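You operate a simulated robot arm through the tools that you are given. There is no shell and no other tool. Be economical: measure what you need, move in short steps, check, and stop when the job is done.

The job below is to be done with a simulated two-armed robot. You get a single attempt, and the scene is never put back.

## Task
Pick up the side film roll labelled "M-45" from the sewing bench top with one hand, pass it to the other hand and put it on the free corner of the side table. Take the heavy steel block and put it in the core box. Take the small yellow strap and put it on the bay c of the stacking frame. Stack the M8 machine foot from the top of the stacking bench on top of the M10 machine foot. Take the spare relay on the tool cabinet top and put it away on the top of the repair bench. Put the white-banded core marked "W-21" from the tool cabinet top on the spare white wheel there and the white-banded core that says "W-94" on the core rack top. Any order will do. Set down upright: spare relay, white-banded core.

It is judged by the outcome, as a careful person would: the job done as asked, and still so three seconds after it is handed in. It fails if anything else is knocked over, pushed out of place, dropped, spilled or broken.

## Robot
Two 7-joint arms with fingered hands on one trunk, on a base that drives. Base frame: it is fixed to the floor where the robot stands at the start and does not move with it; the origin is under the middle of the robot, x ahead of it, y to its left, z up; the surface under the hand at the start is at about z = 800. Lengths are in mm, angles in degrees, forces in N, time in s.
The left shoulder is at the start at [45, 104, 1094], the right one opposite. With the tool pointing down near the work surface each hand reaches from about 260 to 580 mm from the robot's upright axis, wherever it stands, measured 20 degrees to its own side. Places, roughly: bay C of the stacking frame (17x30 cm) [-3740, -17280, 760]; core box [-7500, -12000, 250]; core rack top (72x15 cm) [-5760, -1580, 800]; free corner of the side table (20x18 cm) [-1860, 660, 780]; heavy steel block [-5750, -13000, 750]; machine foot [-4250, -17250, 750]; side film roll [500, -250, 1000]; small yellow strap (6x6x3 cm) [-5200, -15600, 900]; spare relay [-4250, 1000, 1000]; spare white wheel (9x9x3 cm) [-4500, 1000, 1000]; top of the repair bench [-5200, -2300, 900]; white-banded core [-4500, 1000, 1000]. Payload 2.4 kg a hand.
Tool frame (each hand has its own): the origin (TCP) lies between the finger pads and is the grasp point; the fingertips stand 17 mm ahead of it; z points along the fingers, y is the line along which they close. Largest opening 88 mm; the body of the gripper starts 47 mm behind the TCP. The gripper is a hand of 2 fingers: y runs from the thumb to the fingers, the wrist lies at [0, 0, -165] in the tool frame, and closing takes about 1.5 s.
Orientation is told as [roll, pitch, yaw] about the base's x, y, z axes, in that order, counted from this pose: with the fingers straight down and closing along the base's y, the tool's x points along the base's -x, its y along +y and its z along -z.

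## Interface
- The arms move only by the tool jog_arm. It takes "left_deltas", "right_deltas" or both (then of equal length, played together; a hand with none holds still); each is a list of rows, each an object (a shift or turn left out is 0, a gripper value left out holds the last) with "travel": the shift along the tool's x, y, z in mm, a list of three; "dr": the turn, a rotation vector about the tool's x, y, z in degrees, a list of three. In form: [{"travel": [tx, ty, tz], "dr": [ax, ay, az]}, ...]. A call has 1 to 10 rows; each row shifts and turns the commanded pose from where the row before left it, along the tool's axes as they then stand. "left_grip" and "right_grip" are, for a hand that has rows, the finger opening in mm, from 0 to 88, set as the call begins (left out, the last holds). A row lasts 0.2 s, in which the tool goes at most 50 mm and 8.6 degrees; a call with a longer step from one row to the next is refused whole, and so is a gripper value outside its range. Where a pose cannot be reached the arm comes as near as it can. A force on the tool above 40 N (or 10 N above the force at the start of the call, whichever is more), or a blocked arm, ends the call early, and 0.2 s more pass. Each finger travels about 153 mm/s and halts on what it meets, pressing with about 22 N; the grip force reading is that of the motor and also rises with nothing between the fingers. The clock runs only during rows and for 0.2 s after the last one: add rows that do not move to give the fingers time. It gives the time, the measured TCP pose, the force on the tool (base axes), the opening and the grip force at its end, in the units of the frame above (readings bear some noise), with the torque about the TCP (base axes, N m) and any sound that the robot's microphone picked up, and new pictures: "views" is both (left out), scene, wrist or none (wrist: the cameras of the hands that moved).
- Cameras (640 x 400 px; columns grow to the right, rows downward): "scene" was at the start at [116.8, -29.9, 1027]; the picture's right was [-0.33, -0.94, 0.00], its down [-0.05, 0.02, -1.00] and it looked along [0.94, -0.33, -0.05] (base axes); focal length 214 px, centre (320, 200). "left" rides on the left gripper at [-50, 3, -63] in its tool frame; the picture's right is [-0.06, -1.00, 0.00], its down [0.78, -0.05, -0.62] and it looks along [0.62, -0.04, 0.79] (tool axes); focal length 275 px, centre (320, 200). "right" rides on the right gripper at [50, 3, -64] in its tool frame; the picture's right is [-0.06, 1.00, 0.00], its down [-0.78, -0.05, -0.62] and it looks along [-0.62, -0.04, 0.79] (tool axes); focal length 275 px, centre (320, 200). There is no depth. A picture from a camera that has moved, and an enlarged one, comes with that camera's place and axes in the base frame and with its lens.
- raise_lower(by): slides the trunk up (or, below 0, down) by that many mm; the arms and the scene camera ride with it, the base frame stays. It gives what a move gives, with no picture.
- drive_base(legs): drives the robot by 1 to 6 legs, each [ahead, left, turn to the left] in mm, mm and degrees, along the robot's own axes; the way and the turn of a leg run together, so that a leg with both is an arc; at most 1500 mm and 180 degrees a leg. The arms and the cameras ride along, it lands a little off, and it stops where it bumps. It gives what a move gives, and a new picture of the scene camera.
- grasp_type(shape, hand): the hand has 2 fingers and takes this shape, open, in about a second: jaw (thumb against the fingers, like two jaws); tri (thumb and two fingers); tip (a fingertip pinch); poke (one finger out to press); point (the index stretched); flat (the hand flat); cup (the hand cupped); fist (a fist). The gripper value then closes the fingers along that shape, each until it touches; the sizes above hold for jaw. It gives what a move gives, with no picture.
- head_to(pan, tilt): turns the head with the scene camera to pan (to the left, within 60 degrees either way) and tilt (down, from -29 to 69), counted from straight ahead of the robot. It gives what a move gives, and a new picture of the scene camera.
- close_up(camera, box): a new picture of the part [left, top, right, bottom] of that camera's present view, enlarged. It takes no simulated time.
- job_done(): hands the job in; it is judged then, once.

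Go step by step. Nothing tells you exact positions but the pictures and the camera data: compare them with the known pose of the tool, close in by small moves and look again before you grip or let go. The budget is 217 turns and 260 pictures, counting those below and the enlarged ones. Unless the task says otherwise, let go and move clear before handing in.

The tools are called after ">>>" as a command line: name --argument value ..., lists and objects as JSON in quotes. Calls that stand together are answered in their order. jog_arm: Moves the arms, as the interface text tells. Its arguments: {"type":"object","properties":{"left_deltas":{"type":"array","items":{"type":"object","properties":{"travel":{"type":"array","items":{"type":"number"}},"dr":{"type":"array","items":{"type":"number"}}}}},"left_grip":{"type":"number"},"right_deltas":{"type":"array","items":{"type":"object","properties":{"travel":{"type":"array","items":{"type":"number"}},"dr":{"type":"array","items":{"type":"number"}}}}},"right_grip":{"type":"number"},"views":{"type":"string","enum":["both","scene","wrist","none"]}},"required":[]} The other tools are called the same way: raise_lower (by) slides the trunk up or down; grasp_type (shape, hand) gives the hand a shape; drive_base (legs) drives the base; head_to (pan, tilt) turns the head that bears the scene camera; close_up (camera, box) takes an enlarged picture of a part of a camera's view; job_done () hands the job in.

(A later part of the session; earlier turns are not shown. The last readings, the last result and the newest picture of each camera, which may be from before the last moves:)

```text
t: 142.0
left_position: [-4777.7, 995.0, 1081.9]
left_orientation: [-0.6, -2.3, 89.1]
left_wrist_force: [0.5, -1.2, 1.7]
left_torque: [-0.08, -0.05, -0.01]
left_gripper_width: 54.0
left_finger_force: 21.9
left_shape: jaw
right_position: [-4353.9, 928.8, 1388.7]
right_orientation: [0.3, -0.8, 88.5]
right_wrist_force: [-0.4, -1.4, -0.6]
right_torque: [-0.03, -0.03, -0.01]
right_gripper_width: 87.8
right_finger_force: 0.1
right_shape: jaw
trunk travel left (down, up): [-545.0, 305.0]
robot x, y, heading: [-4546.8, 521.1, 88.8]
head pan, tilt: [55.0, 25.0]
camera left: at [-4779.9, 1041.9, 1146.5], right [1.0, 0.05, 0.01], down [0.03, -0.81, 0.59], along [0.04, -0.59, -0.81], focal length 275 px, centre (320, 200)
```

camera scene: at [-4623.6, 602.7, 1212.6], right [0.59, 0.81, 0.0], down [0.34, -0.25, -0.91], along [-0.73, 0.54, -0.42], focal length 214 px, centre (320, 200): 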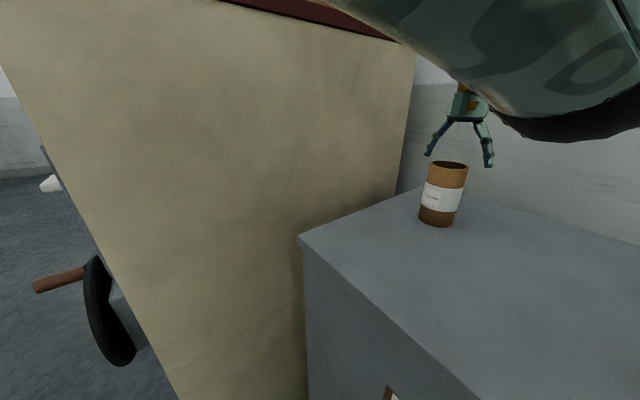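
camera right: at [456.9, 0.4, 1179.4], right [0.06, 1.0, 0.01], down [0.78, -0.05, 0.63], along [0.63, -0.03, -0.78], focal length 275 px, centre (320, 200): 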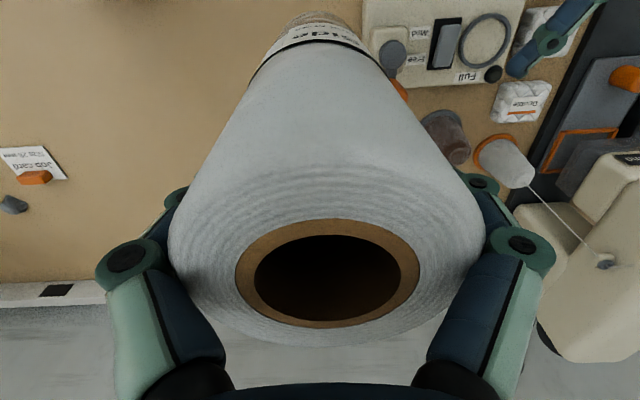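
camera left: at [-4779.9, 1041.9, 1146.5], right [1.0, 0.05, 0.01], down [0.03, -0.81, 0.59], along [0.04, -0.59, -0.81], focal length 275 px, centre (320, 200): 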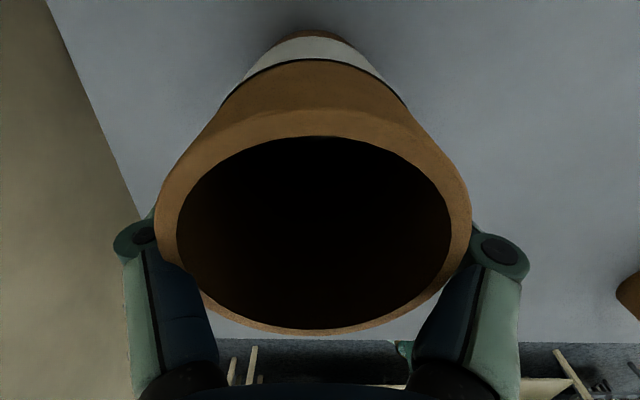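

W-94 is held well centred. I'll lift it, and look at the relay with the right wrist camera so the right hand can take it on the same trip.

>>> jog_arm --left_deltas '[{"travel": [0, 0, -15]}, {"travel": [0, 0, -40]}, {"travel": [0, 0, -40]}, {"travel": [0, 0, -40]}, {"travel": [20, -20, -20]}]' --right_deltas '[{"travel": [0, 0, 0]}, {"travel": [0, -15, 40]}, {"travel": [0, 0, 40]}, {"travel": [0, 0, 40]}, {"travel": [0, 0, 30]}]' --views "both"

```text
t: 143.2
left_position: [-4771.1, 982.7, 1235.8]
left_orientation: [-0.4, -2.3, 89.1]
left_wrist_force: [0.0, -0.2, -0.3]
left_torque: [0.0, 0.0, -0.05]
left_gripper_width: 53.3
left_finger_force: 21.8
left_shape: jaw
left hand out of reach, approached as far as the arm can: row 5
right_position: [-4338.2, 931.3, 1239.4]
right_orientation: [0.3, -0.8, 88.6]
right_wrist_force: [0.5, 0.1, -0.7]
right_torque: [-0.02, -0.02, 0.0]
right_gripper_width: 87.9
right_finger_force: 0.1
right_shape: jaw
trunk travel left (down, up): [-545.0, 305.0]
robot x, y, heading: [-4548.0, 520.7, 88.7]
head pan, tilt: [55.0, 25.0]
camera scene: at [-4623.6, 602.9, 1212.6], right [0.59, 0.81, 0.0], down [0.34, -0.25, -0.91], along [-0.73, 0.54, -0.42], focal length 214 px, centre (320, 200)
camera right: at [-4343.1, 880.4, 1303.2], right [-1.0, 0.09, 0.01], down [0.07, 0.77, 0.63], along [0.05, 0.63, -0.78], focal length 275 px, centre (320, 200)
camera left: at [-4774.1, 1029.1, 1301.3], right [1.0, 0.05, 0.01], down [0.03, -0.81, 0.59], along [0.04, -0.59, -0.81], focal length 275 px, centre (320, 200)
```

scene: 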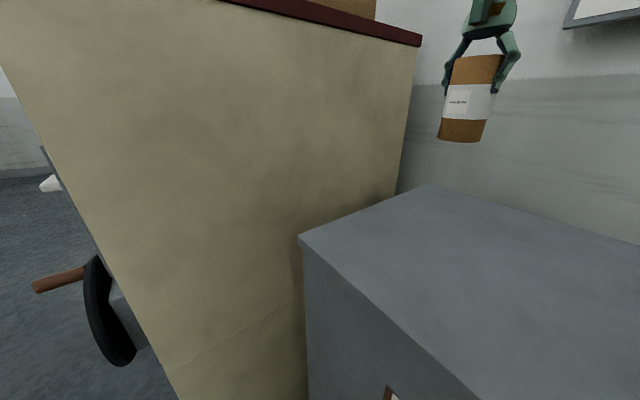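
right: 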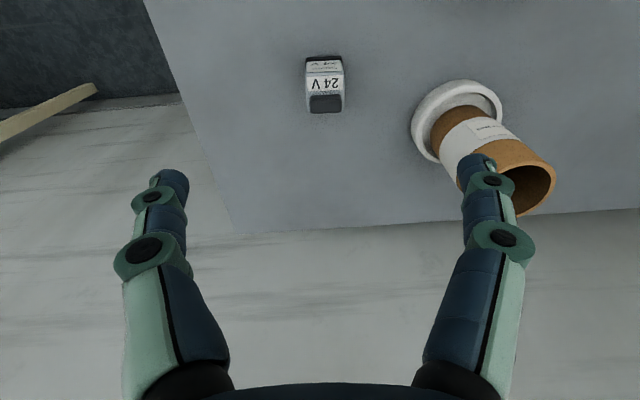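
left: 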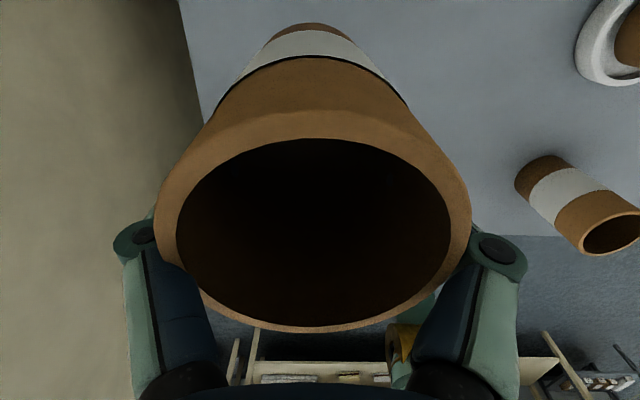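

The relay is at about [-4343, 963], roughly 37 mm wide and 78 mm tall. I'll bring the right hand over it and part-way down.

>>> jog_arm --right_deltas '[{"travel": [-16, 3, 0]}, {"travel": [-16, 2, 0]}, {"travel": [0, 0, 45]}, {"travel": [0, 0, 45]}, {"travel": [0, 0, 30]}]' --views "wrist"

>>> head_to --pan -25 --tilt 25

```text
t: 144.4
left_position: [-4773.0, 983.2, 1235.9]
left_orientation: [-0.4, -2.4, 89.0]
left_wrist_force: [0.2, 0.1, -0.9]
left_torque: [0.02, 0.01, 0.01]
left_gripper_width: 53.3
left_finger_force: 21.8
left_shape: jaw
right_position: [-4345.9, 969.1, 1118.4]
right_orientation: [0.3, -0.7, 88.6]
right_wrist_force: [-0.5, -0.4, 0.6]
right_torque: [-0.02, -0.01, -0.02]
right_gripper_width: 87.9
right_finger_force: 0.1
right_shape: jaw
trunk travel left (down, up): [-545.0, 305.0]
robot x, y, heading: [-4550.4, 519.2, 88.6]
head pan, tilt: [55.0, 25.0]
camera right: at [-4349.5, 918.4, 1182.5], right [-1.0, 0.09, 0.01], down [0.07, 0.77, 0.63], along [0.05, 0.63, -0.78], focal length 275 px, centre (320, 200)
```

right: 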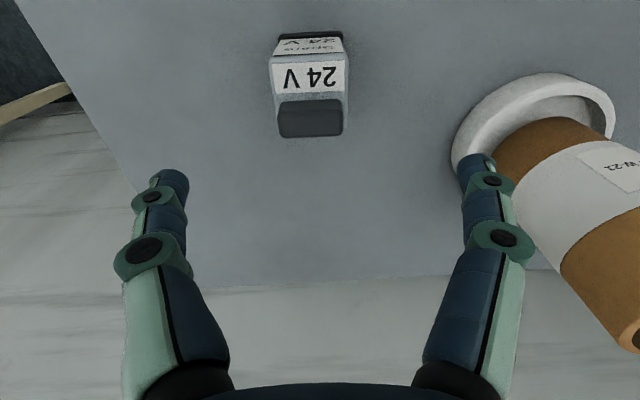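

```text
t: 145.9
left_position: [-4771.9, 983.4, 1236.3]
left_orientation: [-0.5, -2.3, 89.1]
left_wrist_force: [0.3, 0.0, -0.6]
left_torque: [0.0, 0.0, 0.05]
left_gripper_width: 53.9
left_finger_force: 22.0
left_shape: jaw
right_position: [-4345.4, 969.0, 1119.1]
right_orientation: [0.3, -0.8, 88.6]
right_wrist_force: [0.4, -0.4, 0.6]
right_torque: [0.0, -0.02, -0.01]
right_gripper_width: 87.9
right_finger_force: 0.0
right_shape: jaw
trunk travel left (down, up): [-545.0, 305.0]
robot x, y, heading: [-4549.4, 522.0, 88.6]
head pan, tilt: [-25.0, 25.0]
camera scene: at [-4508.6, 630.6, 1212.6], right [0.9, -0.44, 0.0], down [-0.19, -0.38, -0.91], along [0.4, 0.81, -0.42], focal length 214 px, centre (320, 200)
```

scene: 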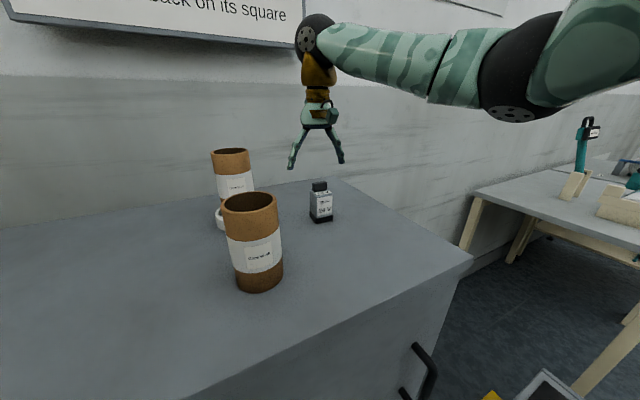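

The relay is centred at about [-4342, 966] with its top at 1068. I'll descend to grip its body.

>>> jog_arm --right_deltas '[{"travel": [3, -3.5, 30]}, {"travel": [0, 0, 25]}, {"travel": [0, 0, 18]}]' --views "wrist"

>>> close_up --camera "scene" --box '[260, 120, 400, 240]'

```text
t: 146.7
left_position: [-4770.7, 982.8, 1235.2]
left_orientation: [-0.5, -2.2, 89.2]
left_wrist_force: [-0.5, 1.1, 0.5]
left_torque: [0.04, -0.04, -0.03]
left_gripper_width: 53.6
left_finger_force: 21.5
left_shape: jaw
right_position: [-4340.4, 965.0, 1046.6]
right_orientation: [0.4, -0.8, 88.6]
right_wrist_force: [0.0, 0.2, 0.8]
right_torque: [0.0, 0.01, 0.02]
right_gripper_width: 88.1
right_finger_force: 0.1
right_shape: jaw
trunk travel left (down, up): [-545.0, 305.0]
robot x, y, heading: [-4552.1, 522.1, 88.6]
head pan, tilt: [-25.0, 25.0]
camera right: at [-4345.1, 914.3, 1110.1], right [-1.0, 0.09, 0.01], down [0.07, 0.77, 0.63], along [0.05, 0.63, -0.78], focal length 275 px, centre (320, 200)
```

right: 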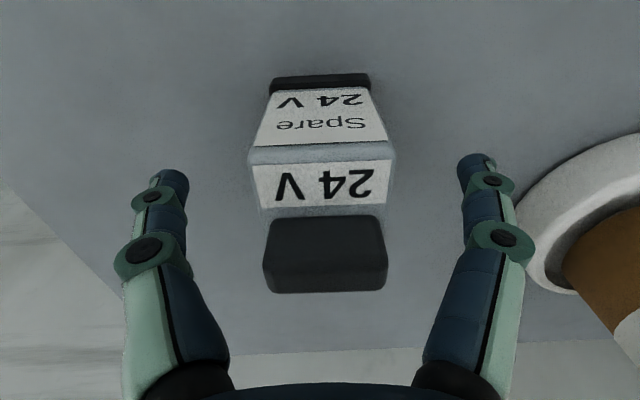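

```text
3.33 times, centred on (330, 180) of scene
camera zoom: at [-4508.5, 630.6, 1212.6], right [0.9, -0.44, 0.0], down [-0.19, -0.38, -0.91], along [0.4, 0.81, -0.42], focal length 715 px, centre (287, 267)
```

zoom: 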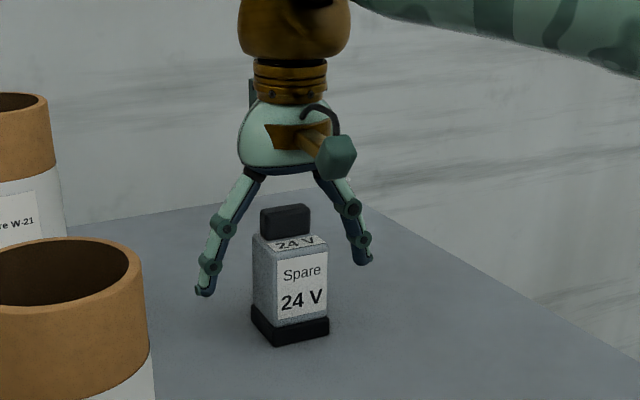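

The tips reach mid-body. I'll go 11 mm lower and close.

>>> jog_arm --right_deltas '[{"travel": [0, 0, 11]}]' --views "none"

>>> jog_arm --right_deltas '[{}, {}, {}, {}, {}, {}]' --right_grip 0 --views "wrist"

```text
t: 147.1
left_position: [-4772.4, 983.0, 1235.9]
left_orientation: [-0.5, -2.3, 89.1]
left_wrist_force: [0.2, 0.8, -0.7]
left_torque: [-0.01, -0.04, 0.0]
left_gripper_width: 53.5
left_finger_force: 21.9
left_shape: jaw
right_position: [-4342.9, 963.0, 1033.2]
right_orientation: [0.3, -0.8, 88.6]
right_wrist_force: [-0.1, -0.3, -0.4]
right_torque: [0.0, 0.0, -0.01]
right_gripper_width: 87.9
right_finger_force: 0.0
right_shape: jaw
trunk travel left (down, up): [-545.0, 305.0]
robot x, y, heading: [-4549.1, 521.0, 88.5]
head pan, tilt: [-25.0, 25.0]
```

```text
t: 148.5
left_position: [-4772.0, 982.8, 1237.0]
left_orientation: [-0.6, -2.4, 89.2]
left_wrist_force: [-0.3, -0.6, -1.2]
left_torque: [-0.01, 0.0, 0.0]
left_gripper_width: 53.5
left_finger_force: 21.9
left_shape: jaw
right_position: [-4342.3, 964.2, 1034.4]
right_orientation: [0.2, -0.8, 88.6]
right_wrist_force: [-0.6, -1.0, 0.1]
right_torque: [-0.02, 0.03, 0.01]
right_gripper_width: 29.2
right_finger_force: 22.1
right_shape: jaw
trunk travel left (down, up): [-545.0, 305.0]
robot x, y, heading: [-4546.8, 520.7, 88.3]
head pan, tilt: [-25.0, 25.0]
camera right: at [-4346.5, 913.5, 1098.0], right [-1.0, 0.09, 0.01], down [0.07, 0.77, 0.63], along [0.05, 0.63, -0.78], focal length 275 px, centre (320, 200)
```

right: 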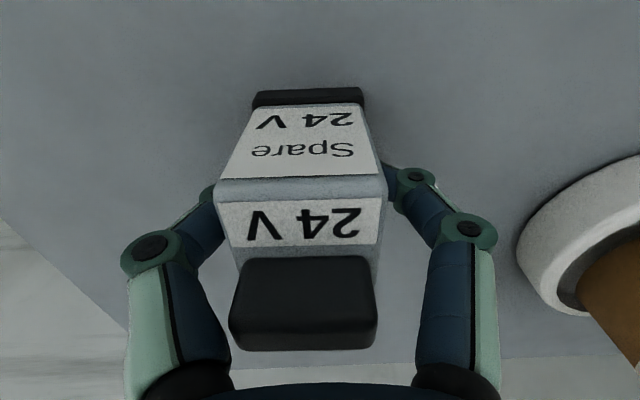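

The relay is gripped. I'll lift it straight up, then back the robot away from the cabinet.

>>> jog_arm --right_deltas '[{"travel": [0, 0, -10]}, {"travel": [0, 0, -40]}, {"travel": [0, 0, -45]}, {"travel": [0, 0, -45]}, {"travel": [0, 0, -40]}]' --views "none"

>>> drive_base --legs '[[-800, 0, 0]]'

```text
t: 149.7
left_position: [-4772.4, 983.3, 1237.2]
left_orientation: [-0.5, -2.2, 89.1]
left_wrist_force: [-0.7, -0.3, 0.5]
left_torque: [-0.02, -0.04, -0.02]
left_gripper_width: 53.3
left_finger_force: 22.3
left_shape: jaw
right_position: [-4343.5, 959.9, 1214.4]
right_orientation: [0.3, -0.8, 88.7]
right_wrist_force: [0.4, -0.4, -1.0]
right_torque: [0.0, -0.01, 0.03]
right_gripper_width: 29.2
right_finger_force: 21.5
right_shape: jaw
trunk travel left (down, up): [-545.0, 305.0]
robot x, y, heading: [-4549.2, 522.8, 88.6]
head pan, tilt: [-25.0, 25.0]
```

```text
t: 153.9
left_position: [-4791.9, 194.0, 1235.7]
left_orientation: [-0.5, -2.3, 88.9]
left_wrist_force: [-0.6, 0.0, -0.8]
left_torque: [-0.02, 0.01, 0.01]
left_gripper_width: 53.3
left_finger_force: 21.9
left_shape: jaw
right_position: [-4362.7, 169.2, 1213.9]
right_orientation: [0.3, -0.8, 88.4]
right_wrist_force: [0.6, 0.3, -0.6]
right_torque: [-0.01, 0.01, -0.02]
right_gripper_width: 29.2
right_finger_force: 22.5
right_shape: jaw
trunk travel left (down, up): [-545.0, 305.0]
robot x, y, heading: [-4573.1, -268.8, 88.3]
head pan, tilt: [-25.0, 25.0]
camera scene: at [-4529.2, -159.3, 1212.7], right [0.89, -0.45, 0.0], down [-0.19, -0.38, -0.91], along [0.41, 0.81, -0.42], focal length 214 px, centre (320, 200)
```

scene: 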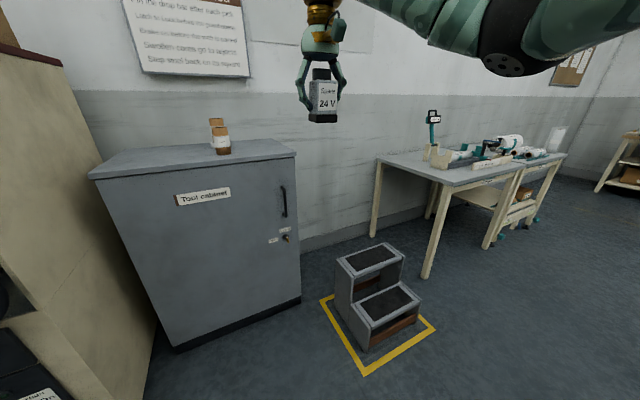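

Both objects are in hand. Next I'll turn toward the core rack and repair bench to look.

>>> drive_base --legs '[[0, 0, 135]]'

>>> head_to --pan 0 --tilt 20

```text
t: 160.0
left_position: [-4730.1, -756.5, 1237.2]
left_orientation: [-0.4, -2.3, -134.9]
left_wrist_force: [0.1, 1.2, -0.1]
left_torque: [0.0, 0.01, -0.03]
left_gripper_width: 52.5
left_finger_force: 22.4
left_shape: jaw
right_position: [-5023.6, -442.8, 1213.5]
right_orientation: [0.4, -0.8, -135.5]
right_wrist_force: [0.2, -0.5, -0.3]
right_torque: [0.03, -0.02, 0.0]
right_gripper_width: 28.8
right_finger_force: 22.0
right_shape: jaw
trunk travel left (down, up): [-545.0, 305.0]
robot x, y, heading: [-4567.6, -269.0, -135.4]
head pan, tilt: [-25.0, 25.0]
camera scene: at [-4677.9, -319.1, 1212.6], right [-0.33, 0.94, 0.0], down [0.4, 0.14, -0.91], along [-0.85, -0.3, -0.42], focal length 214 px, centre (320, 200)
```

scene: 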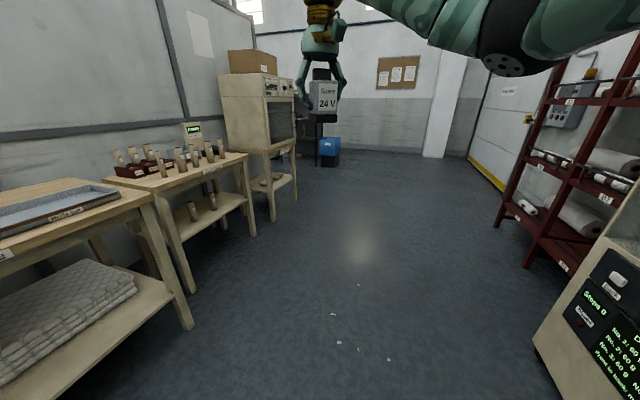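

```text
t: 160.8
left_position: [-4731.2, -755.5, 1235.9]
left_orientation: [-0.5, -2.3, -135.1]
left_wrist_force: [-0.7, 0.2, -0.7]
left_torque: [-0.01, 0.01, -0.01]
left_gripper_width: 52.4
left_finger_force: 22.0
left_shape: jaw
right_position: [-5022.3, -441.9, 1214.4]
right_orientation: [0.4, -0.8, -135.4]
right_wrist_force: [-1.3, 0.1, -0.3]
right_torque: [-0.03, -0.02, -0.02]
right_gripper_width: 29.0
right_finger_force: 22.0
right_shape: jaw
trunk travel left (down, up): [-545.0, 305.0]
robot x, y, heading: [-4568.4, -269.3, -135.5]
head pan, tilt: [0.0, 20.0]
camera scene: at [-4657.6, -353.5, 1220.7], right [-0.7, 0.71, 0.0], down [0.24, 0.24, -0.94], along [-0.67, -0.66, -0.34], focal length 214 px, centre (320, 200)
```

scene: 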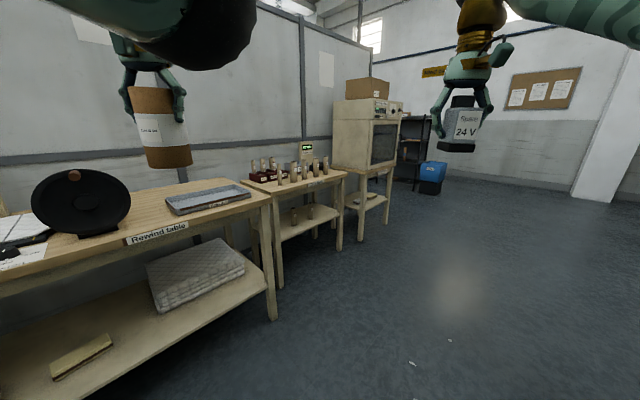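

>>> close_up --camera "scene" --box '[220, 120, 420, 240]'

```text
3.20 times, centred on (320, 180) of scene
camera zoom: at [-4657.6, -353.5, 1220.7], right [-0.7, 0.71, 0.0], down [0.24, 0.24, -0.94], along [-0.67, -0.66, -0.34], focal length 686 px, centre (320, 264)
```

zoom: 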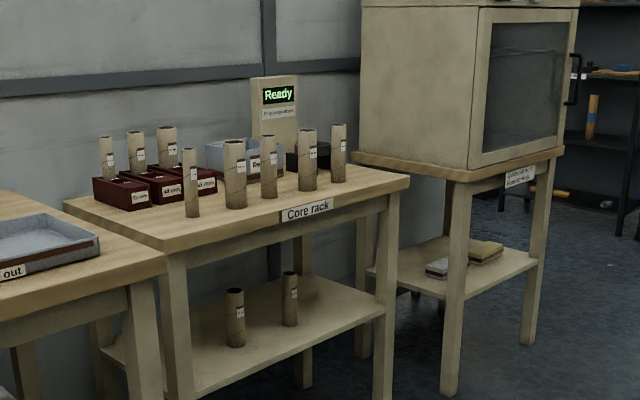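

The core rack table stands past the rewind table along the partition. I'll drive to face it.

>>> drive_base --legs '[[0, 0, 45], [0, -1190, 0], [300, 0, 0]]'

>>> head_to --pan 0 --tilt 35

```text
t: 170.6
left_position: [-5561.5, -990.6, 1235.8]
left_orientation: [-0.5, -2.2, -91.1]
left_wrist_force: [-0.4, 0.1, -1.4]
left_torque: [0.04, -0.02, -0.02]
left_gripper_width: 52.3
left_finger_force: 21.8
left_shape: jaw
right_position: [-5990.1, -966.8, 1214.5]
right_orientation: [0.4, -0.9, -91.7]
right_wrist_force: [-0.5, -0.9, -1.2]
right_torque: [0.02, 0.04, 0.0]
right_gripper_width: 28.8
right_finger_force: 22.0
right_shape: jaw
trunk travel left (down, up): [-545.0, 305.0]
robot x, y, heading: [-5782.9, -531.5, -91.3]
head pan, tilt: [0.0, 20.0]
camera scene: at [-5788.7, -647.7, 1220.6], right [-1.0, 0.03, 0.0], down [0.01, 0.34, -0.94], along [-0.03, -0.94, -0.34], focal length 214 px, centre (320, 200)
```

scene: 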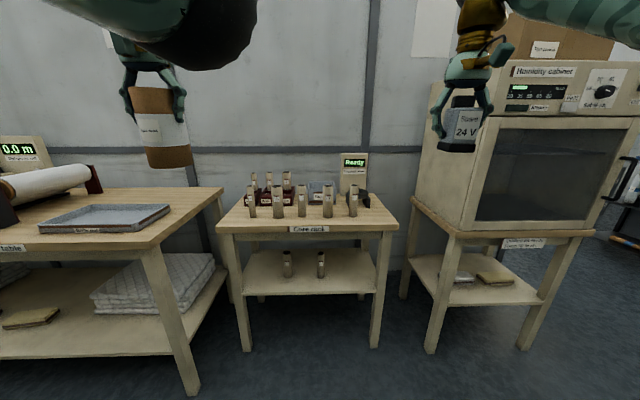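

```text
t: 171.4
left_position: [-5562.1, -990.2, 1235.2]
left_orientation: [-0.4, -2.3, -91.1]
left_wrist_force: [0.5, -0.3, -0.5]
left_torque: [-0.01, 0.02, -0.01]
left_gripper_width: 52.0
left_finger_force: 22.4
left_shape: jaw
right_position: [-5990.5, -965.7, 1213.6]
right_orientation: [0.3, -0.8, -91.6]
right_wrist_force: [0.8, -0.2, -0.8]
right_torque: [-0.02, 0.03, -0.01]
right_gripper_width: 29.0
right_finger_force: 21.6
right_shape: jaw
trunk travel left (down, up): [-545.0, 305.0]
robot x, y, heading: [-5782.9, -530.9, -91.5]
head pan, tilt: [0.0, 35.0]
camera scene: at [-5788.5, -642.0, 1196.9], right [-1.0, 0.03, 0.0], down [0.02, 0.57, -0.82], along [-0.02, -0.82, -0.57], focal length 214 px, centre (320, 200)
```

scene: 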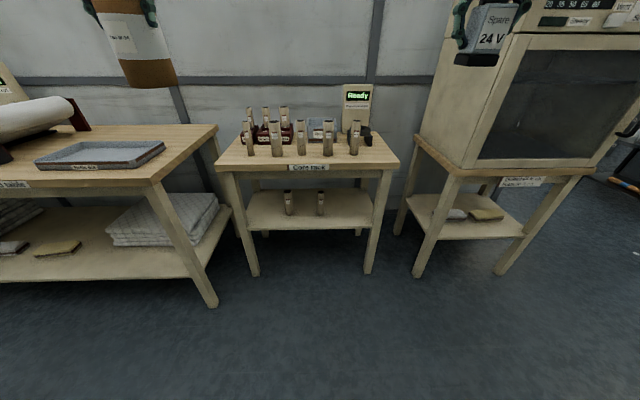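

I'll place W-94 in the clear front strip near the middle of the rack, around [-5760, -1535]. First I'll tuck the right hand back, drive closer and lower the trunk.

>>> jog_arm --right_deltas '[{"travel": [35, 0, 0]}, {"travel": [35, 0, 0]}, {"travel": [30, 0, 0]}]' --views "none"

>>> drive_base --legs '[[380, -60, 1.4]]'

>>> raise_lower --by -130

>>> head_to --pan 5 --tilt 30

```text
t: 172.2
left_position: [-5562.6, -988.1, 1236.2]
left_orientation: [-0.6, -2.3, -91.1]
left_wrist_force: [-0.6, -0.3, -0.5]
left_torque: [-0.03, 0.02, 0.01]
left_gripper_width: 52.1
left_finger_force: 21.8
left_shape: jaw
right_position: [-5989.5, -864.8, 1213.1]
right_orientation: [0.3, -0.9, -91.7]
right_wrist_force: [-0.2, 0.0, -0.6]
right_torque: [0.04, 0.0, -0.01]
right_gripper_width: 28.9
right_finger_force: 21.8
right_shape: jaw
trunk travel left (down, up): [-545.0, 305.0]
robot x, y, heading: [-5779.5, -525.7, -91.7]
head pan, tilt: [0.0, 35.0]
```

```text
t: 174.6
left_position: [-5618.8, -1373.4, 1236.6]
left_orientation: [-0.6, -2.3, -89.8]
left_wrist_force: [-0.5, 0.5, 0.0]
left_torque: [0.07, 0.0, 0.06]
left_gripper_width: 51.8
left_finger_force: 22.0
left_shape: jaw
right_position: [-6049.8, -1260.1, 1213.4]
right_orientation: [0.3, -0.8, -90.1]
right_wrist_force: [0.1, -0.4, -0.5]
right_torque: [-0.01, 0.01, 0.01]
right_gripper_width: 28.7
right_finger_force: 21.7
right_shape: jaw
trunk travel left (down, up): [-545.0, 305.0]
robot x, y, heading: [-5849.2, -915.2, -90.1]
head pan, tilt: [0.0, 35.0]
camera scene: at [-5853.9, -1031.2, 1196.8], right [-1.0, 0.0, 0.0], down [0.0, 0.57, -0.82], along [0.0, -0.82, -0.57], focal length 214 px, centre (320, 200)
```

scene: 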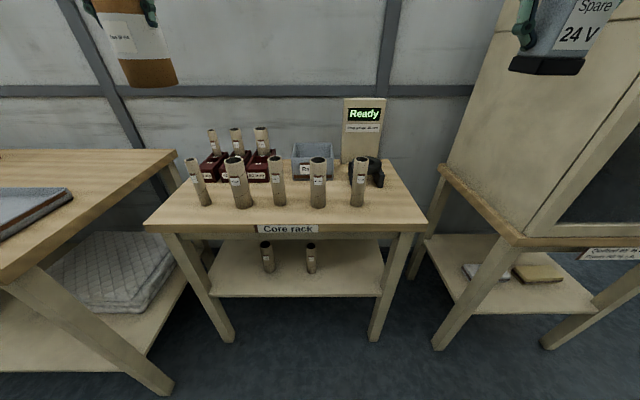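

```text
t: 176.2
left_position: [-5618.1, -1377.8, 1093.7]
left_orientation: [-0.6, -0.6, -89.8]
left_wrist_force: [-0.3, 0.1, -1.4]
left_torque: [0.02, -0.01, -0.02]
left_gripper_width: 52.3
left_finger_force: 21.7
left_shape: jaw
right_position: [-6050.5, -1259.3, 1082.8]
right_orientation: [0.4, -0.9, -90.4]
right_wrist_force: [0.1, -0.5, -0.5]
right_torque: [-0.02, 0.01, -0.02]
right_gripper_width: 28.6
right_finger_force: 21.4
right_shape: jaw
trunk travel left (down, up): [-415.0, 435.0]
robot x, y, heading: [-5851.6, -913.4, -90.3]
head pan, tilt: [0.0, 35.0]
```

```text
t: 176.9
left_position: [-5618.1, -1377.3, 1093.4]
left_orientation: [-0.4, -0.6, -89.8]
left_wrist_force: [0.0, 0.6, -1.4]
left_torque: [-0.01, -0.02, 0.0]
left_gripper_width: 52.0
left_finger_force: 21.9
left_shape: jaw
right_position: [-6050.3, -1258.5, 1082.2]
right_orientation: [0.3, -0.7, -90.2]
right_wrist_force: [0.4, 0.3, -0.6]
right_torque: [-0.01, -0.01, 0.02]
right_gripper_width: 28.8
right_finger_force: 21.7
right_shape: jaw
trunk travel left (down, up): [-415.0, 435.0]
robot x, y, heading: [-5848.1, -916.1, -90.3]
head pan, tilt: [5.0, 30.0]
camera scene: at [-5845.9, -1035.0, 1073.9], right [-1.0, -0.08, 0.0], down [-0.04, 0.5, -0.87], along [0.07, -0.86, -0.5], focal length 214 px, centre (320, 200)
```

scene: 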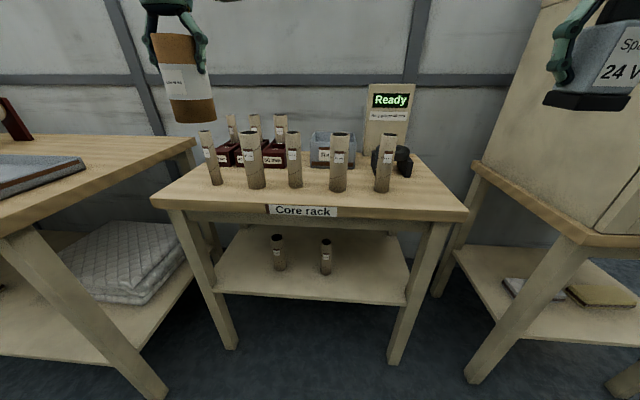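

The rack table is at z≈800 with its front edge at y≈-1480, and the row of cores begins at about y -1560. I'll place W-94 in front of the gap between the 3rd and 4th cores, at [-5792, -1526].

>>> drive_base --legs '[[140, -24, 0]]'

>>> jog_arm --left_deltas '[{"travel": [0, -38, 0]}, {"travel": [0, -38, 0]}, {"travel": [0, -38, 0]}, {"travel": [0, -36, 0]}, {}]' --views "both"

```text
t: 178.2
left_position: [-5641.4, -1520.3, 1092.8]
left_orientation: [-0.5, -0.5, -89.6]
left_wrist_force: [0.1, 0.1, -0.5]
left_torque: [-0.02, -0.03, 0.02]
left_gripper_width: 52.2
left_finger_force: 21.7
left_shape: jaw
right_position: [-6072.0, -1401.4, 1083.3]
right_orientation: [0.2, -0.8, -90.1]
right_wrist_force: [0.1, 0.5, 0.2]
right_torque: [-0.04, -0.03, 0.0]
right_gripper_width: 28.8
right_finger_force: 22.4
right_shape: jaw
trunk travel left (down, up): [-415.0, 435.0]
robot x, y, heading: [-5875.0, -1056.4, -90.1]
head pan, tilt: [5.0, 30.0]
camera scene: at [-5869.5, -1176.7, 1073.8], right [-1.0, -0.09, 0.0], down [-0.04, 0.5, -0.87], along [0.07, -0.86, -0.5], focal length 214 px, centre (320, 200)
```

scene: 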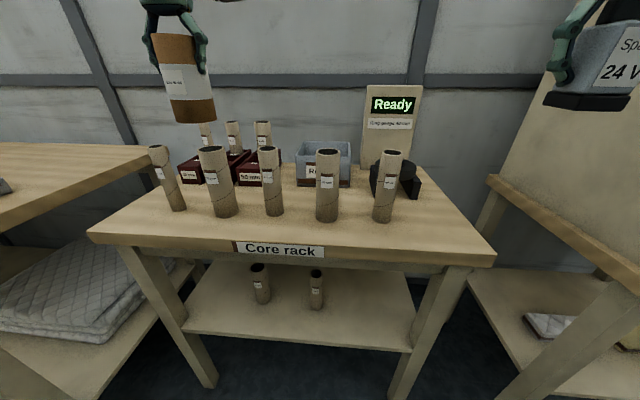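

```text
t: 179.4
left_position: [-5763.4, -1578.5, 1089.7]
left_orientation: [-0.5, -0.5, -89.6]
left_wrist_force: [-0.1, -0.1, -1.3]
left_torque: [-0.01, 0.01, 0.02]
left_gripper_width: 52.0
left_finger_force: 22.4
left_shape: jaw
left hand out of reach, approached as far as the arm can: row 1, 2, 3, 4
right_position: [-6073.2, -1400.4, 1083.6]
right_orientation: [0.3, -0.9, -90.1]
right_wrist_force: [0.1, -0.9, -1.3]
right_torque: [0.01, -0.01, 0.07]
right_gripper_width: 29.0
right_finger_force: 21.9
right_shape: jaw
trunk travel left (down, up): [-415.0, 435.0]
robot x, y, heading: [-5874.7, -1059.5, -90.0]
head pan, tilt: [5.0, 30.0]
camera scene: at [-5869.5, -1176.2, 1073.9], right [-1.0, -0.09, 0.0], down [-0.04, 0.5, -0.87], along [0.07, -0.86, -0.5], focal length 214 px, centre (320, 200)
camera left: at [-5758.1, -1628.2, 1152.2], right [-1.0, -0.07, 0.01], down [-0.05, 0.79, 0.61], along [-0.05, 0.61, -0.79], focal length 275 px, centre (320, 200)
```

scene: 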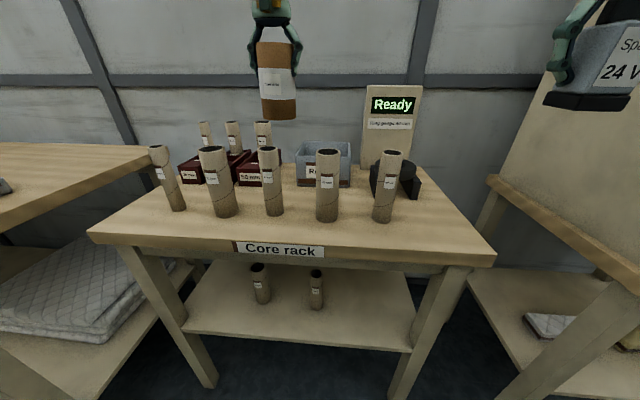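
left: 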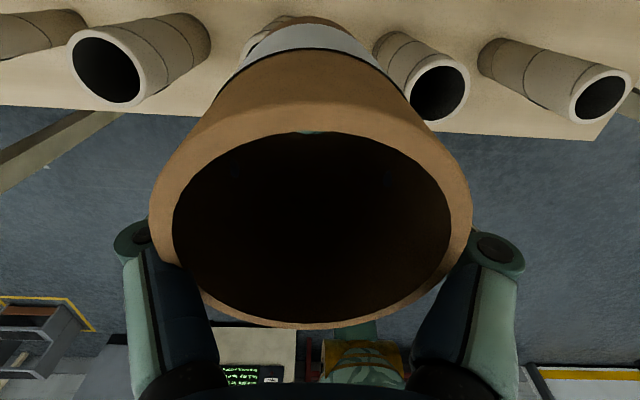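

The left arm can't come further inward at this height, so I'll let the base do the alignment: back 55 mm and right 28 mm.

>>> drive_base --legs '[[-56, -28, 0]]'

>>> jog_arm --left_deltas '[{"travel": [0, 0, 30]}, {"travel": [0, 0, 35]}, {"travel": [0, 0, 35]}]' --views "both"

```text
t: 180.4
left_position: [-5790.4, -1521.2, 1090.3]
left_orientation: [-0.5, -0.6, -89.5]
left_wrist_force: [-0.1, 0.7, -0.6]
left_torque: [-0.03, -0.01, 0.01]
left_gripper_width: 51.7
left_finger_force: 22.4
left_shape: jaw
right_position: [-6100.5, -1344.3, 1082.9]
right_orientation: [0.3, -0.8, -90.0]
right_wrist_force: [-0.5, -0.1, -1.0]
right_torque: [0.0, -0.02, 0.0]
right_gripper_width: 29.0
right_finger_force: 22.3
right_shape: jaw
trunk travel left (down, up): [-415.0, 435.0]
robot x, y, heading: [-5901.5, -994.7, -90.1]
head pan, tilt: [5.0, 30.0]
camera scene: at [-5897.4, -1118.9, 1074.0], right [-1.0, -0.09, 0.0], down [-0.04, 0.5, -0.87], along [0.08, -0.86, -0.5], focal length 214 px, centre (320, 200)
```

scene: 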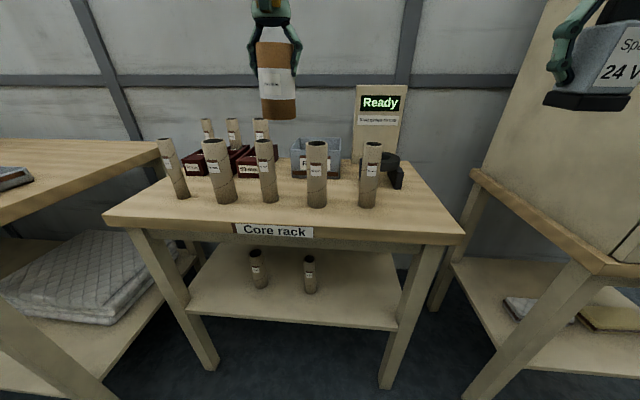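

```text
t: 181.2
left_position: [-5790.6, -1523.6, 988.3]
left_orientation: [-0.5, -0.6, -89.5]
left_wrist_force: [-0.2, 0.0, 0.5]
left_torque: [0.02, -0.01, -0.04]
left_gripper_width: 51.6
left_finger_force: 21.9
left_shape: jaw
right_position: [-6100.1, -1345.1, 1083.8]
right_orientation: [0.3, -0.7, -90.0]
right_wrist_force: [0.3, 0.1, -1.1]
right_torque: [-0.01, 0.04, 0.0]
right_gripper_width: 28.7
right_finger_force: 22.4
right_shape: jaw
trunk travel left (down, up): [-415.0, 435.0]
robot x, y, heading: [-5902.8, -1000.1, -90.0]
head pan, tilt: [5.0, 30.0]
camera scene: at [-5897.1, -1119.5, 1073.9], right [-1.0, -0.09, 0.0], down [-0.04, 0.5, -0.87], along [0.08, -0.86, -0.5], focal length 214 px, centre (320, 200)
camera left: at [-5785.3, -1573.8, 1051.4], right [-1.0, -0.07, 0.01], down [-0.05, 0.79, 0.61], along [-0.05, 0.61, -0.79], focal length 275 px, centre (320, 200)
```

scene: 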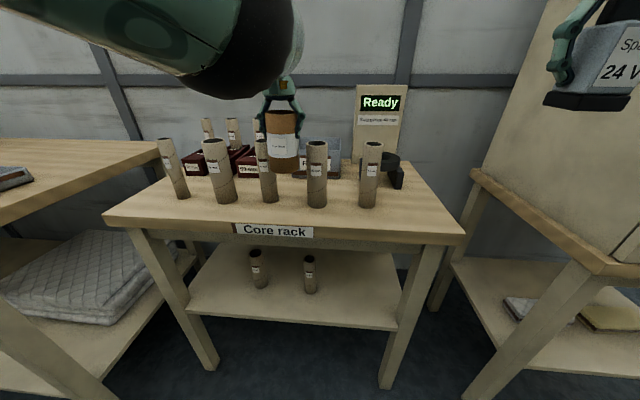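
left: 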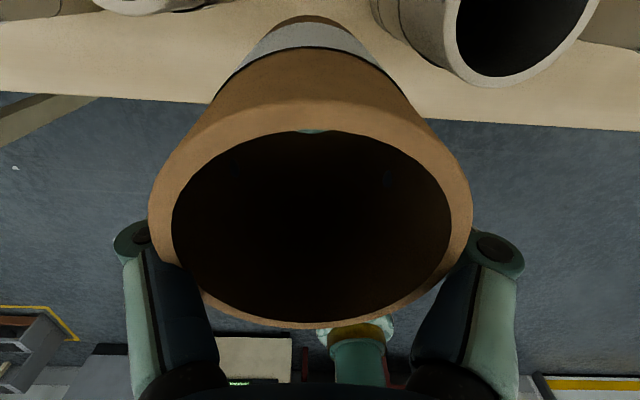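

>>> close_up --camera "scene" --box '[210, 80, 400, 240]'

```text
2.50 times, centred on (305, 160) of scene
camera zoom: at [-5897.1, -1119.5, 1073.9], right [-1.0, -0.09, 0.0], down [-0.04, 0.5, -0.87], along [0.08, -0.86, -0.5], focal length 536 px, centre (358, 300)
```

zoom: 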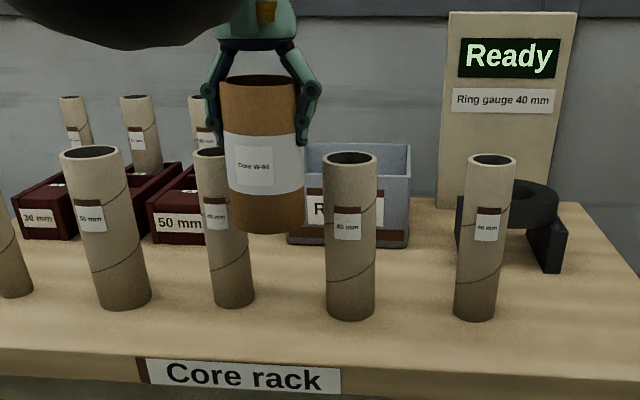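

W-94 hangs in front of the row, between cores 3 and 4. I'll shift 4 mm toward me and keep lowering.

>>> jog_arm --left_deltas '[{"travel": [4, 0, 30]}, {"travel": [0, 0, 30]}, {"travel": [0, 0, 20]}]' --views "wrist"

>>> close_up --camera "scene" --box '[210, 80, 400, 240]'

```text
t: 182.0
left_position: [-5792.2, -1514.4, 907.7]
left_orientation: [-0.4, -0.6, -89.5]
left_wrist_force: [-0.7, 0.5, 0.0]
left_torque: [0.04, 0.0, 0.01]
left_gripper_width: 51.4
left_finger_force: 21.9
left_shape: jaw
right_position: [-6100.9, -1344.6, 1084.2]
right_orientation: [0.3, -0.7, -90.0]
right_wrist_force: [-0.2, 0.1, 0.0]
right_torque: [0.0, -0.01, -0.02]
right_gripper_width: 28.7
right_finger_force: 22.0
right_shape: jaw
trunk travel left (down, up): [-415.0, 435.0]
robot x, y, heading: [-5900.0, -999.3, -89.9]
head pan, tilt: [5.0, 30.0]
camera left: at [-5786.9, -1565.5, 971.6], right [-1.0, -0.07, 0.01], down [-0.05, 0.79, 0.61], along [-0.05, 0.61, -0.79], focal length 275 px, centre (320, 200)
```

left: 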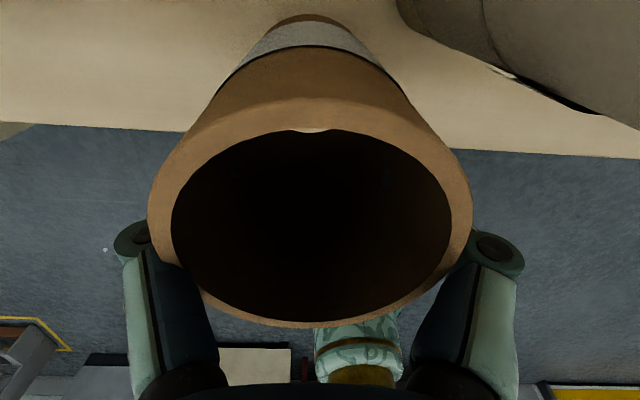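

```text
2.50 times, centred on (305, 160) of scene
camera zoom: at [-5897.1, -1119.4, 1073.9], right [-1.0, -0.09, 0.0], down [-0.04, 0.5, -0.87], along [0.08, -0.86, -0.5], focal length 536 px, centre (358, 300)
```

zoom: 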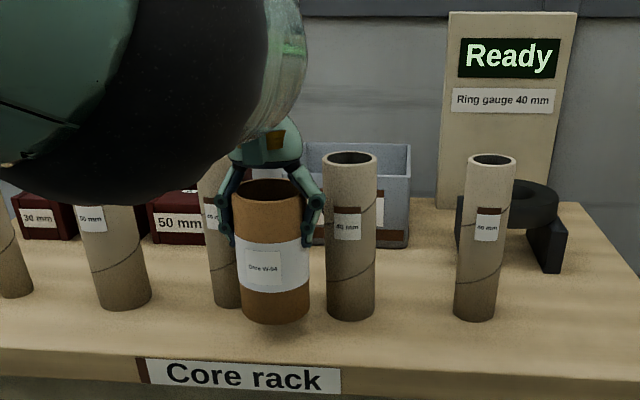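

I'll move back 5 mm from the edge and lower the last part to contact.

>>> jog_arm --left_deltas '[{"travel": [-5, 0, 4]}, {"travel": [0, 0, 5]}, {"travel": [0, 0, 4]}, {"travel": [0, 0, 3]}, {"travel": [0, 0, 3]}, {"travel": [0, 0, 3]}, {"travel": [0, 0, 3]}]' --views "none"

>>> close_up --camera "scene" --box '[210, 80, 400, 240]'

```text
t: 183.6
left_position: [-5790.9, -1524.1, 884.1]
left_orientation: [-0.4, -0.6, -89.5]
left_wrist_force: [-0.1, 0.2, -1.2]
left_torque: [0.0, -0.01, 0.03]
left_gripper_width: 51.2
left_finger_force: 22.0
left_shape: jaw
right_position: [-6100.0, -1344.0, 1083.0]
right_orientation: [0.2, -0.8, -90.0]
right_wrist_force: [0.1, -0.2, -0.3]
right_torque: [0.01, 0.0, 0.02]
right_gripper_width: 28.9
right_finger_force: 21.7
right_shape: jaw
trunk travel left (down, up): [-415.0, 435.0]
robot x, y, heading: [-5902.5, -1001.7, -90.4]
head pan, tilt: [5.0, 30.0]
```

```text
2.50 times, centred on (305, 160) of scene
camera zoom: at [-5897.2, -1119.4, 1073.9], right [-1.0, -0.09, 0.0], down [-0.04, 0.5, -0.87], along [0.08, -0.86, -0.5], focal length 536 px, centre (358, 300)
```

zoom: 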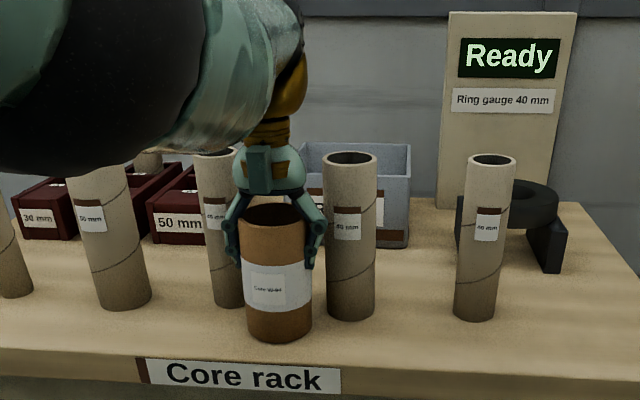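

>>> jog_arm --left_deltas '[{"travel": [0, 0, 2.5]}, {"travel": [0, 0, 2.5]}, {"travel": [0, 0, 2.5]}, {"travel": [0, 0, 2.5]}, {"travel": [0, 0, 2.5]}, {"travel": [0, 0, 2.5]}]' --views "none"

>>> close_up --camera "scene" --box '[210, 80, 400, 240]'

```text
t: 184.7
left_position: [-5790.2, -1525.3, 878.9]
left_orientation: [-0.4, -1.4, -89.4]
left_wrist_force: [1.0, 8.3, 22.8]
left_torque: [0.01, 0.22, -0.05]
left_gripper_width: 46.1
left_finger_force: 22.4
left_shape: jaw
right_position: [-6100.3, -1341.5, 1083.8]
right_orientation: [0.4, -0.9, -89.9]
right_wrist_force: [0.1, 0.3, -0.1]
right_torque: [0.0, -0.02, 0.01]
right_gripper_width: 29.0
right_finger_force: 21.6
right_shape: jaw
trunk travel left (down, up): [-415.0, 435.0]
robot x, y, heading: [-5903.3, -1000.1, -90.1]
head pan, tilt: [5.0, 30.0]
stopped in row 5 (left hand): the force on the tool passed its limit at 42 N (the readings are from after the stop); the commanded pose is now the measured one
```

```text
2.50 times, centred on (305, 160) of scene
camera zoom: at [-5897.4, -1116.9, 1074.2], right [-1.0, -0.09, 0.0], down [-0.04, 0.5, -0.87], along [0.08, -0.86, -0.5], focal length 536 px, centre (358, 300)
```

zoom: 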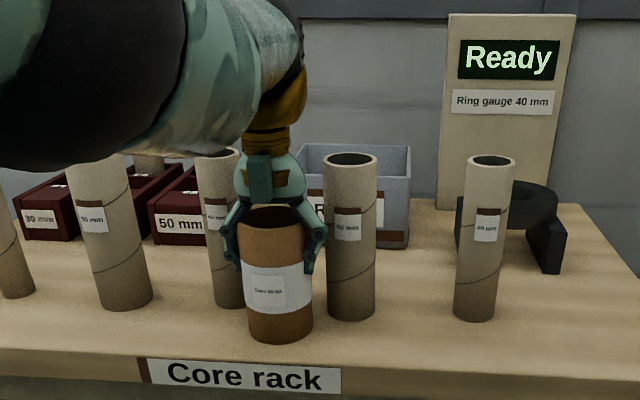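

W-94 is on the table. I'll ease off and open the hand partly, to 74 mm.

>>> jog_arm --left_deltas '[{"travel": [0, 0, -2]}, {}, {}, {}, {}]' --left_grip 74 --views "wrist"

>>> close_up --camera "scene" --box '[210, 80, 400, 240]'

```text
t: 185.9
left_position: [-5789.8, -1525.1, 877.8]
left_orientation: [-0.4, -1.0, -89.3]
left_wrist_force: [1.5, 0.7, 4.0]
left_torque: [-0.06, -0.05, 0.01]
left_gripper_width: 74.0
left_finger_force: 0.1
left_shape: jaw
right_position: [-6099.4, -1343.5, 1082.6]
right_orientation: [0.3, -0.8, -89.9]
right_wrist_force: [0.1, 0.2, -0.4]
right_torque: [0.01, 0.01, -0.03]
right_gripper_width: 28.8
right_finger_force: 22.6
right_shape: jaw
trunk travel left (down, up): [-415.0, 435.0]
robot x, y, heading: [-5905.1, -1003.5, -90.0]
head pan, tilt: [5.0, 30.0]
camera left: at [-5785.7, -1574.9, 940.7], right [-1.0, -0.07, 0.01], down [-0.05, 0.79, 0.61], along [-0.05, 0.6, -0.8], focal length 275 px, centre (320, 200)
```

left: 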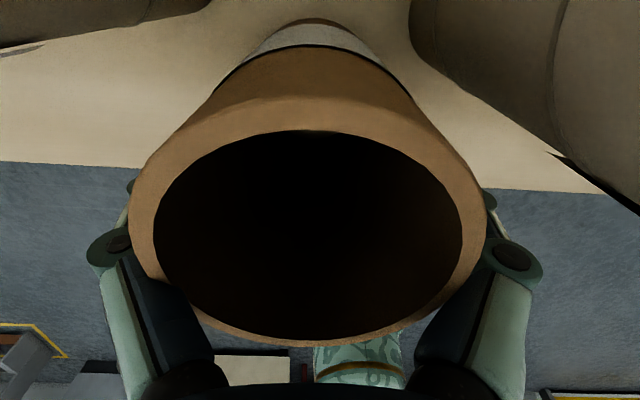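

```text
2.50 times, centred on (305, 160) of scene
camera zoom: at [-5897.0, -1119.1, 1073.9], right [-1.0, -0.09, 0.0], down [-0.04, 0.5, -0.87], along [0.08, -0.86, -0.5], focal length 536 px, centre (358, 300)
```

zoom: 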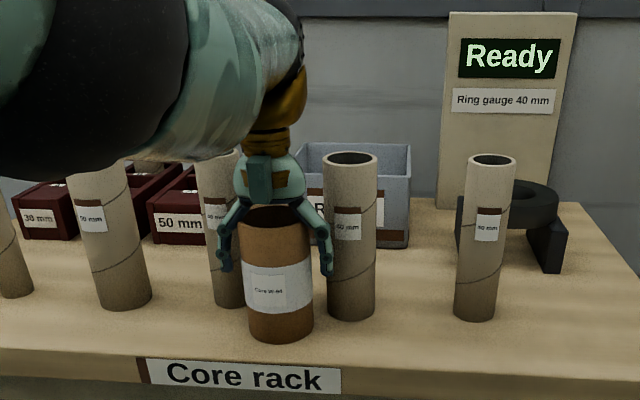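

Released cleanly. I'll raise the hand straight up.

>>> jog_arm --left_deltas '[{"travel": [0, 0, -5]}, {"travel": [0, 0, -15]}, {"travel": [0, 0, -35]}, {"travel": [0, 0, -45]}, {"travel": [0, 0, -45]}]' --views "scene"

>>> close_up --camera "scene" --box '[210, 80, 400, 240]'

```text
t: 187.1
left_position: [-5787.5, -1525.5, 1024.8]
left_orientation: [-0.5, -1.0, -89.5]
left_wrist_force: [-0.6, -0.2, 0.0]
left_torque: [0.02, -0.01, 0.0]
left_gripper_width: 74.0
left_finger_force: 0.1
left_shape: jaw
right_position: [-6100.3, -1344.0, 1082.5]
right_orientation: [0.2, -0.7, -90.1]
right_wrist_force: [-0.1, -0.2, -1.0]
right_torque: [0.02, -0.02, 0.02]
right_gripper_width: 28.8
right_finger_force: 21.8
right_shape: jaw
trunk travel left (down, up): [-415.0, 435.0]
robot x, y, heading: [-5901.4, -1000.5, -89.8]
head pan, tilt: [5.0, 30.0]
camera scene: at [-5897.1, -1119.3, 1073.9], right [-1.0, -0.09, 0.0], down [-0.04, 0.5, -0.87], along [0.08, -0.86, -0.5], focal length 214 px, centre (320, 200)
```

scene: 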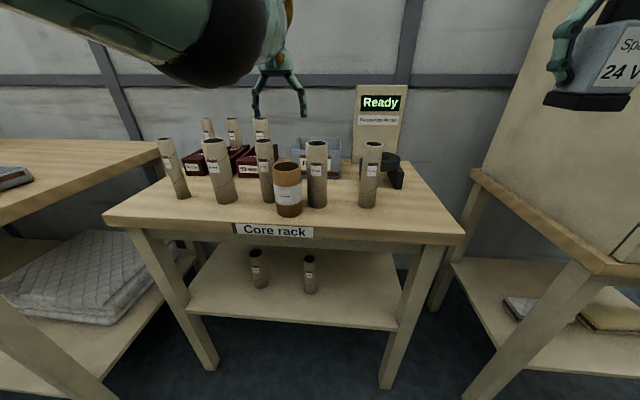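

```text
2.50 times, centred on (305, 160) of scene
camera zoom: at [-5897.1, -1119.3, 1073.9], right [-1.0, -0.09, 0.0], down [-0.04, 0.5, -0.87], along [0.08, -0.86, -0.5], focal length 536 px, centre (358, 300)
```

zoom: 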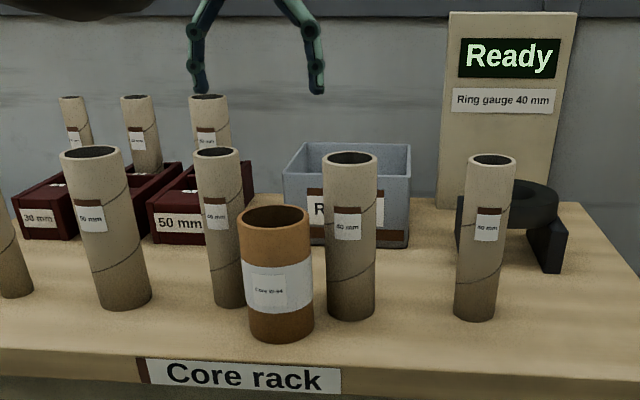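

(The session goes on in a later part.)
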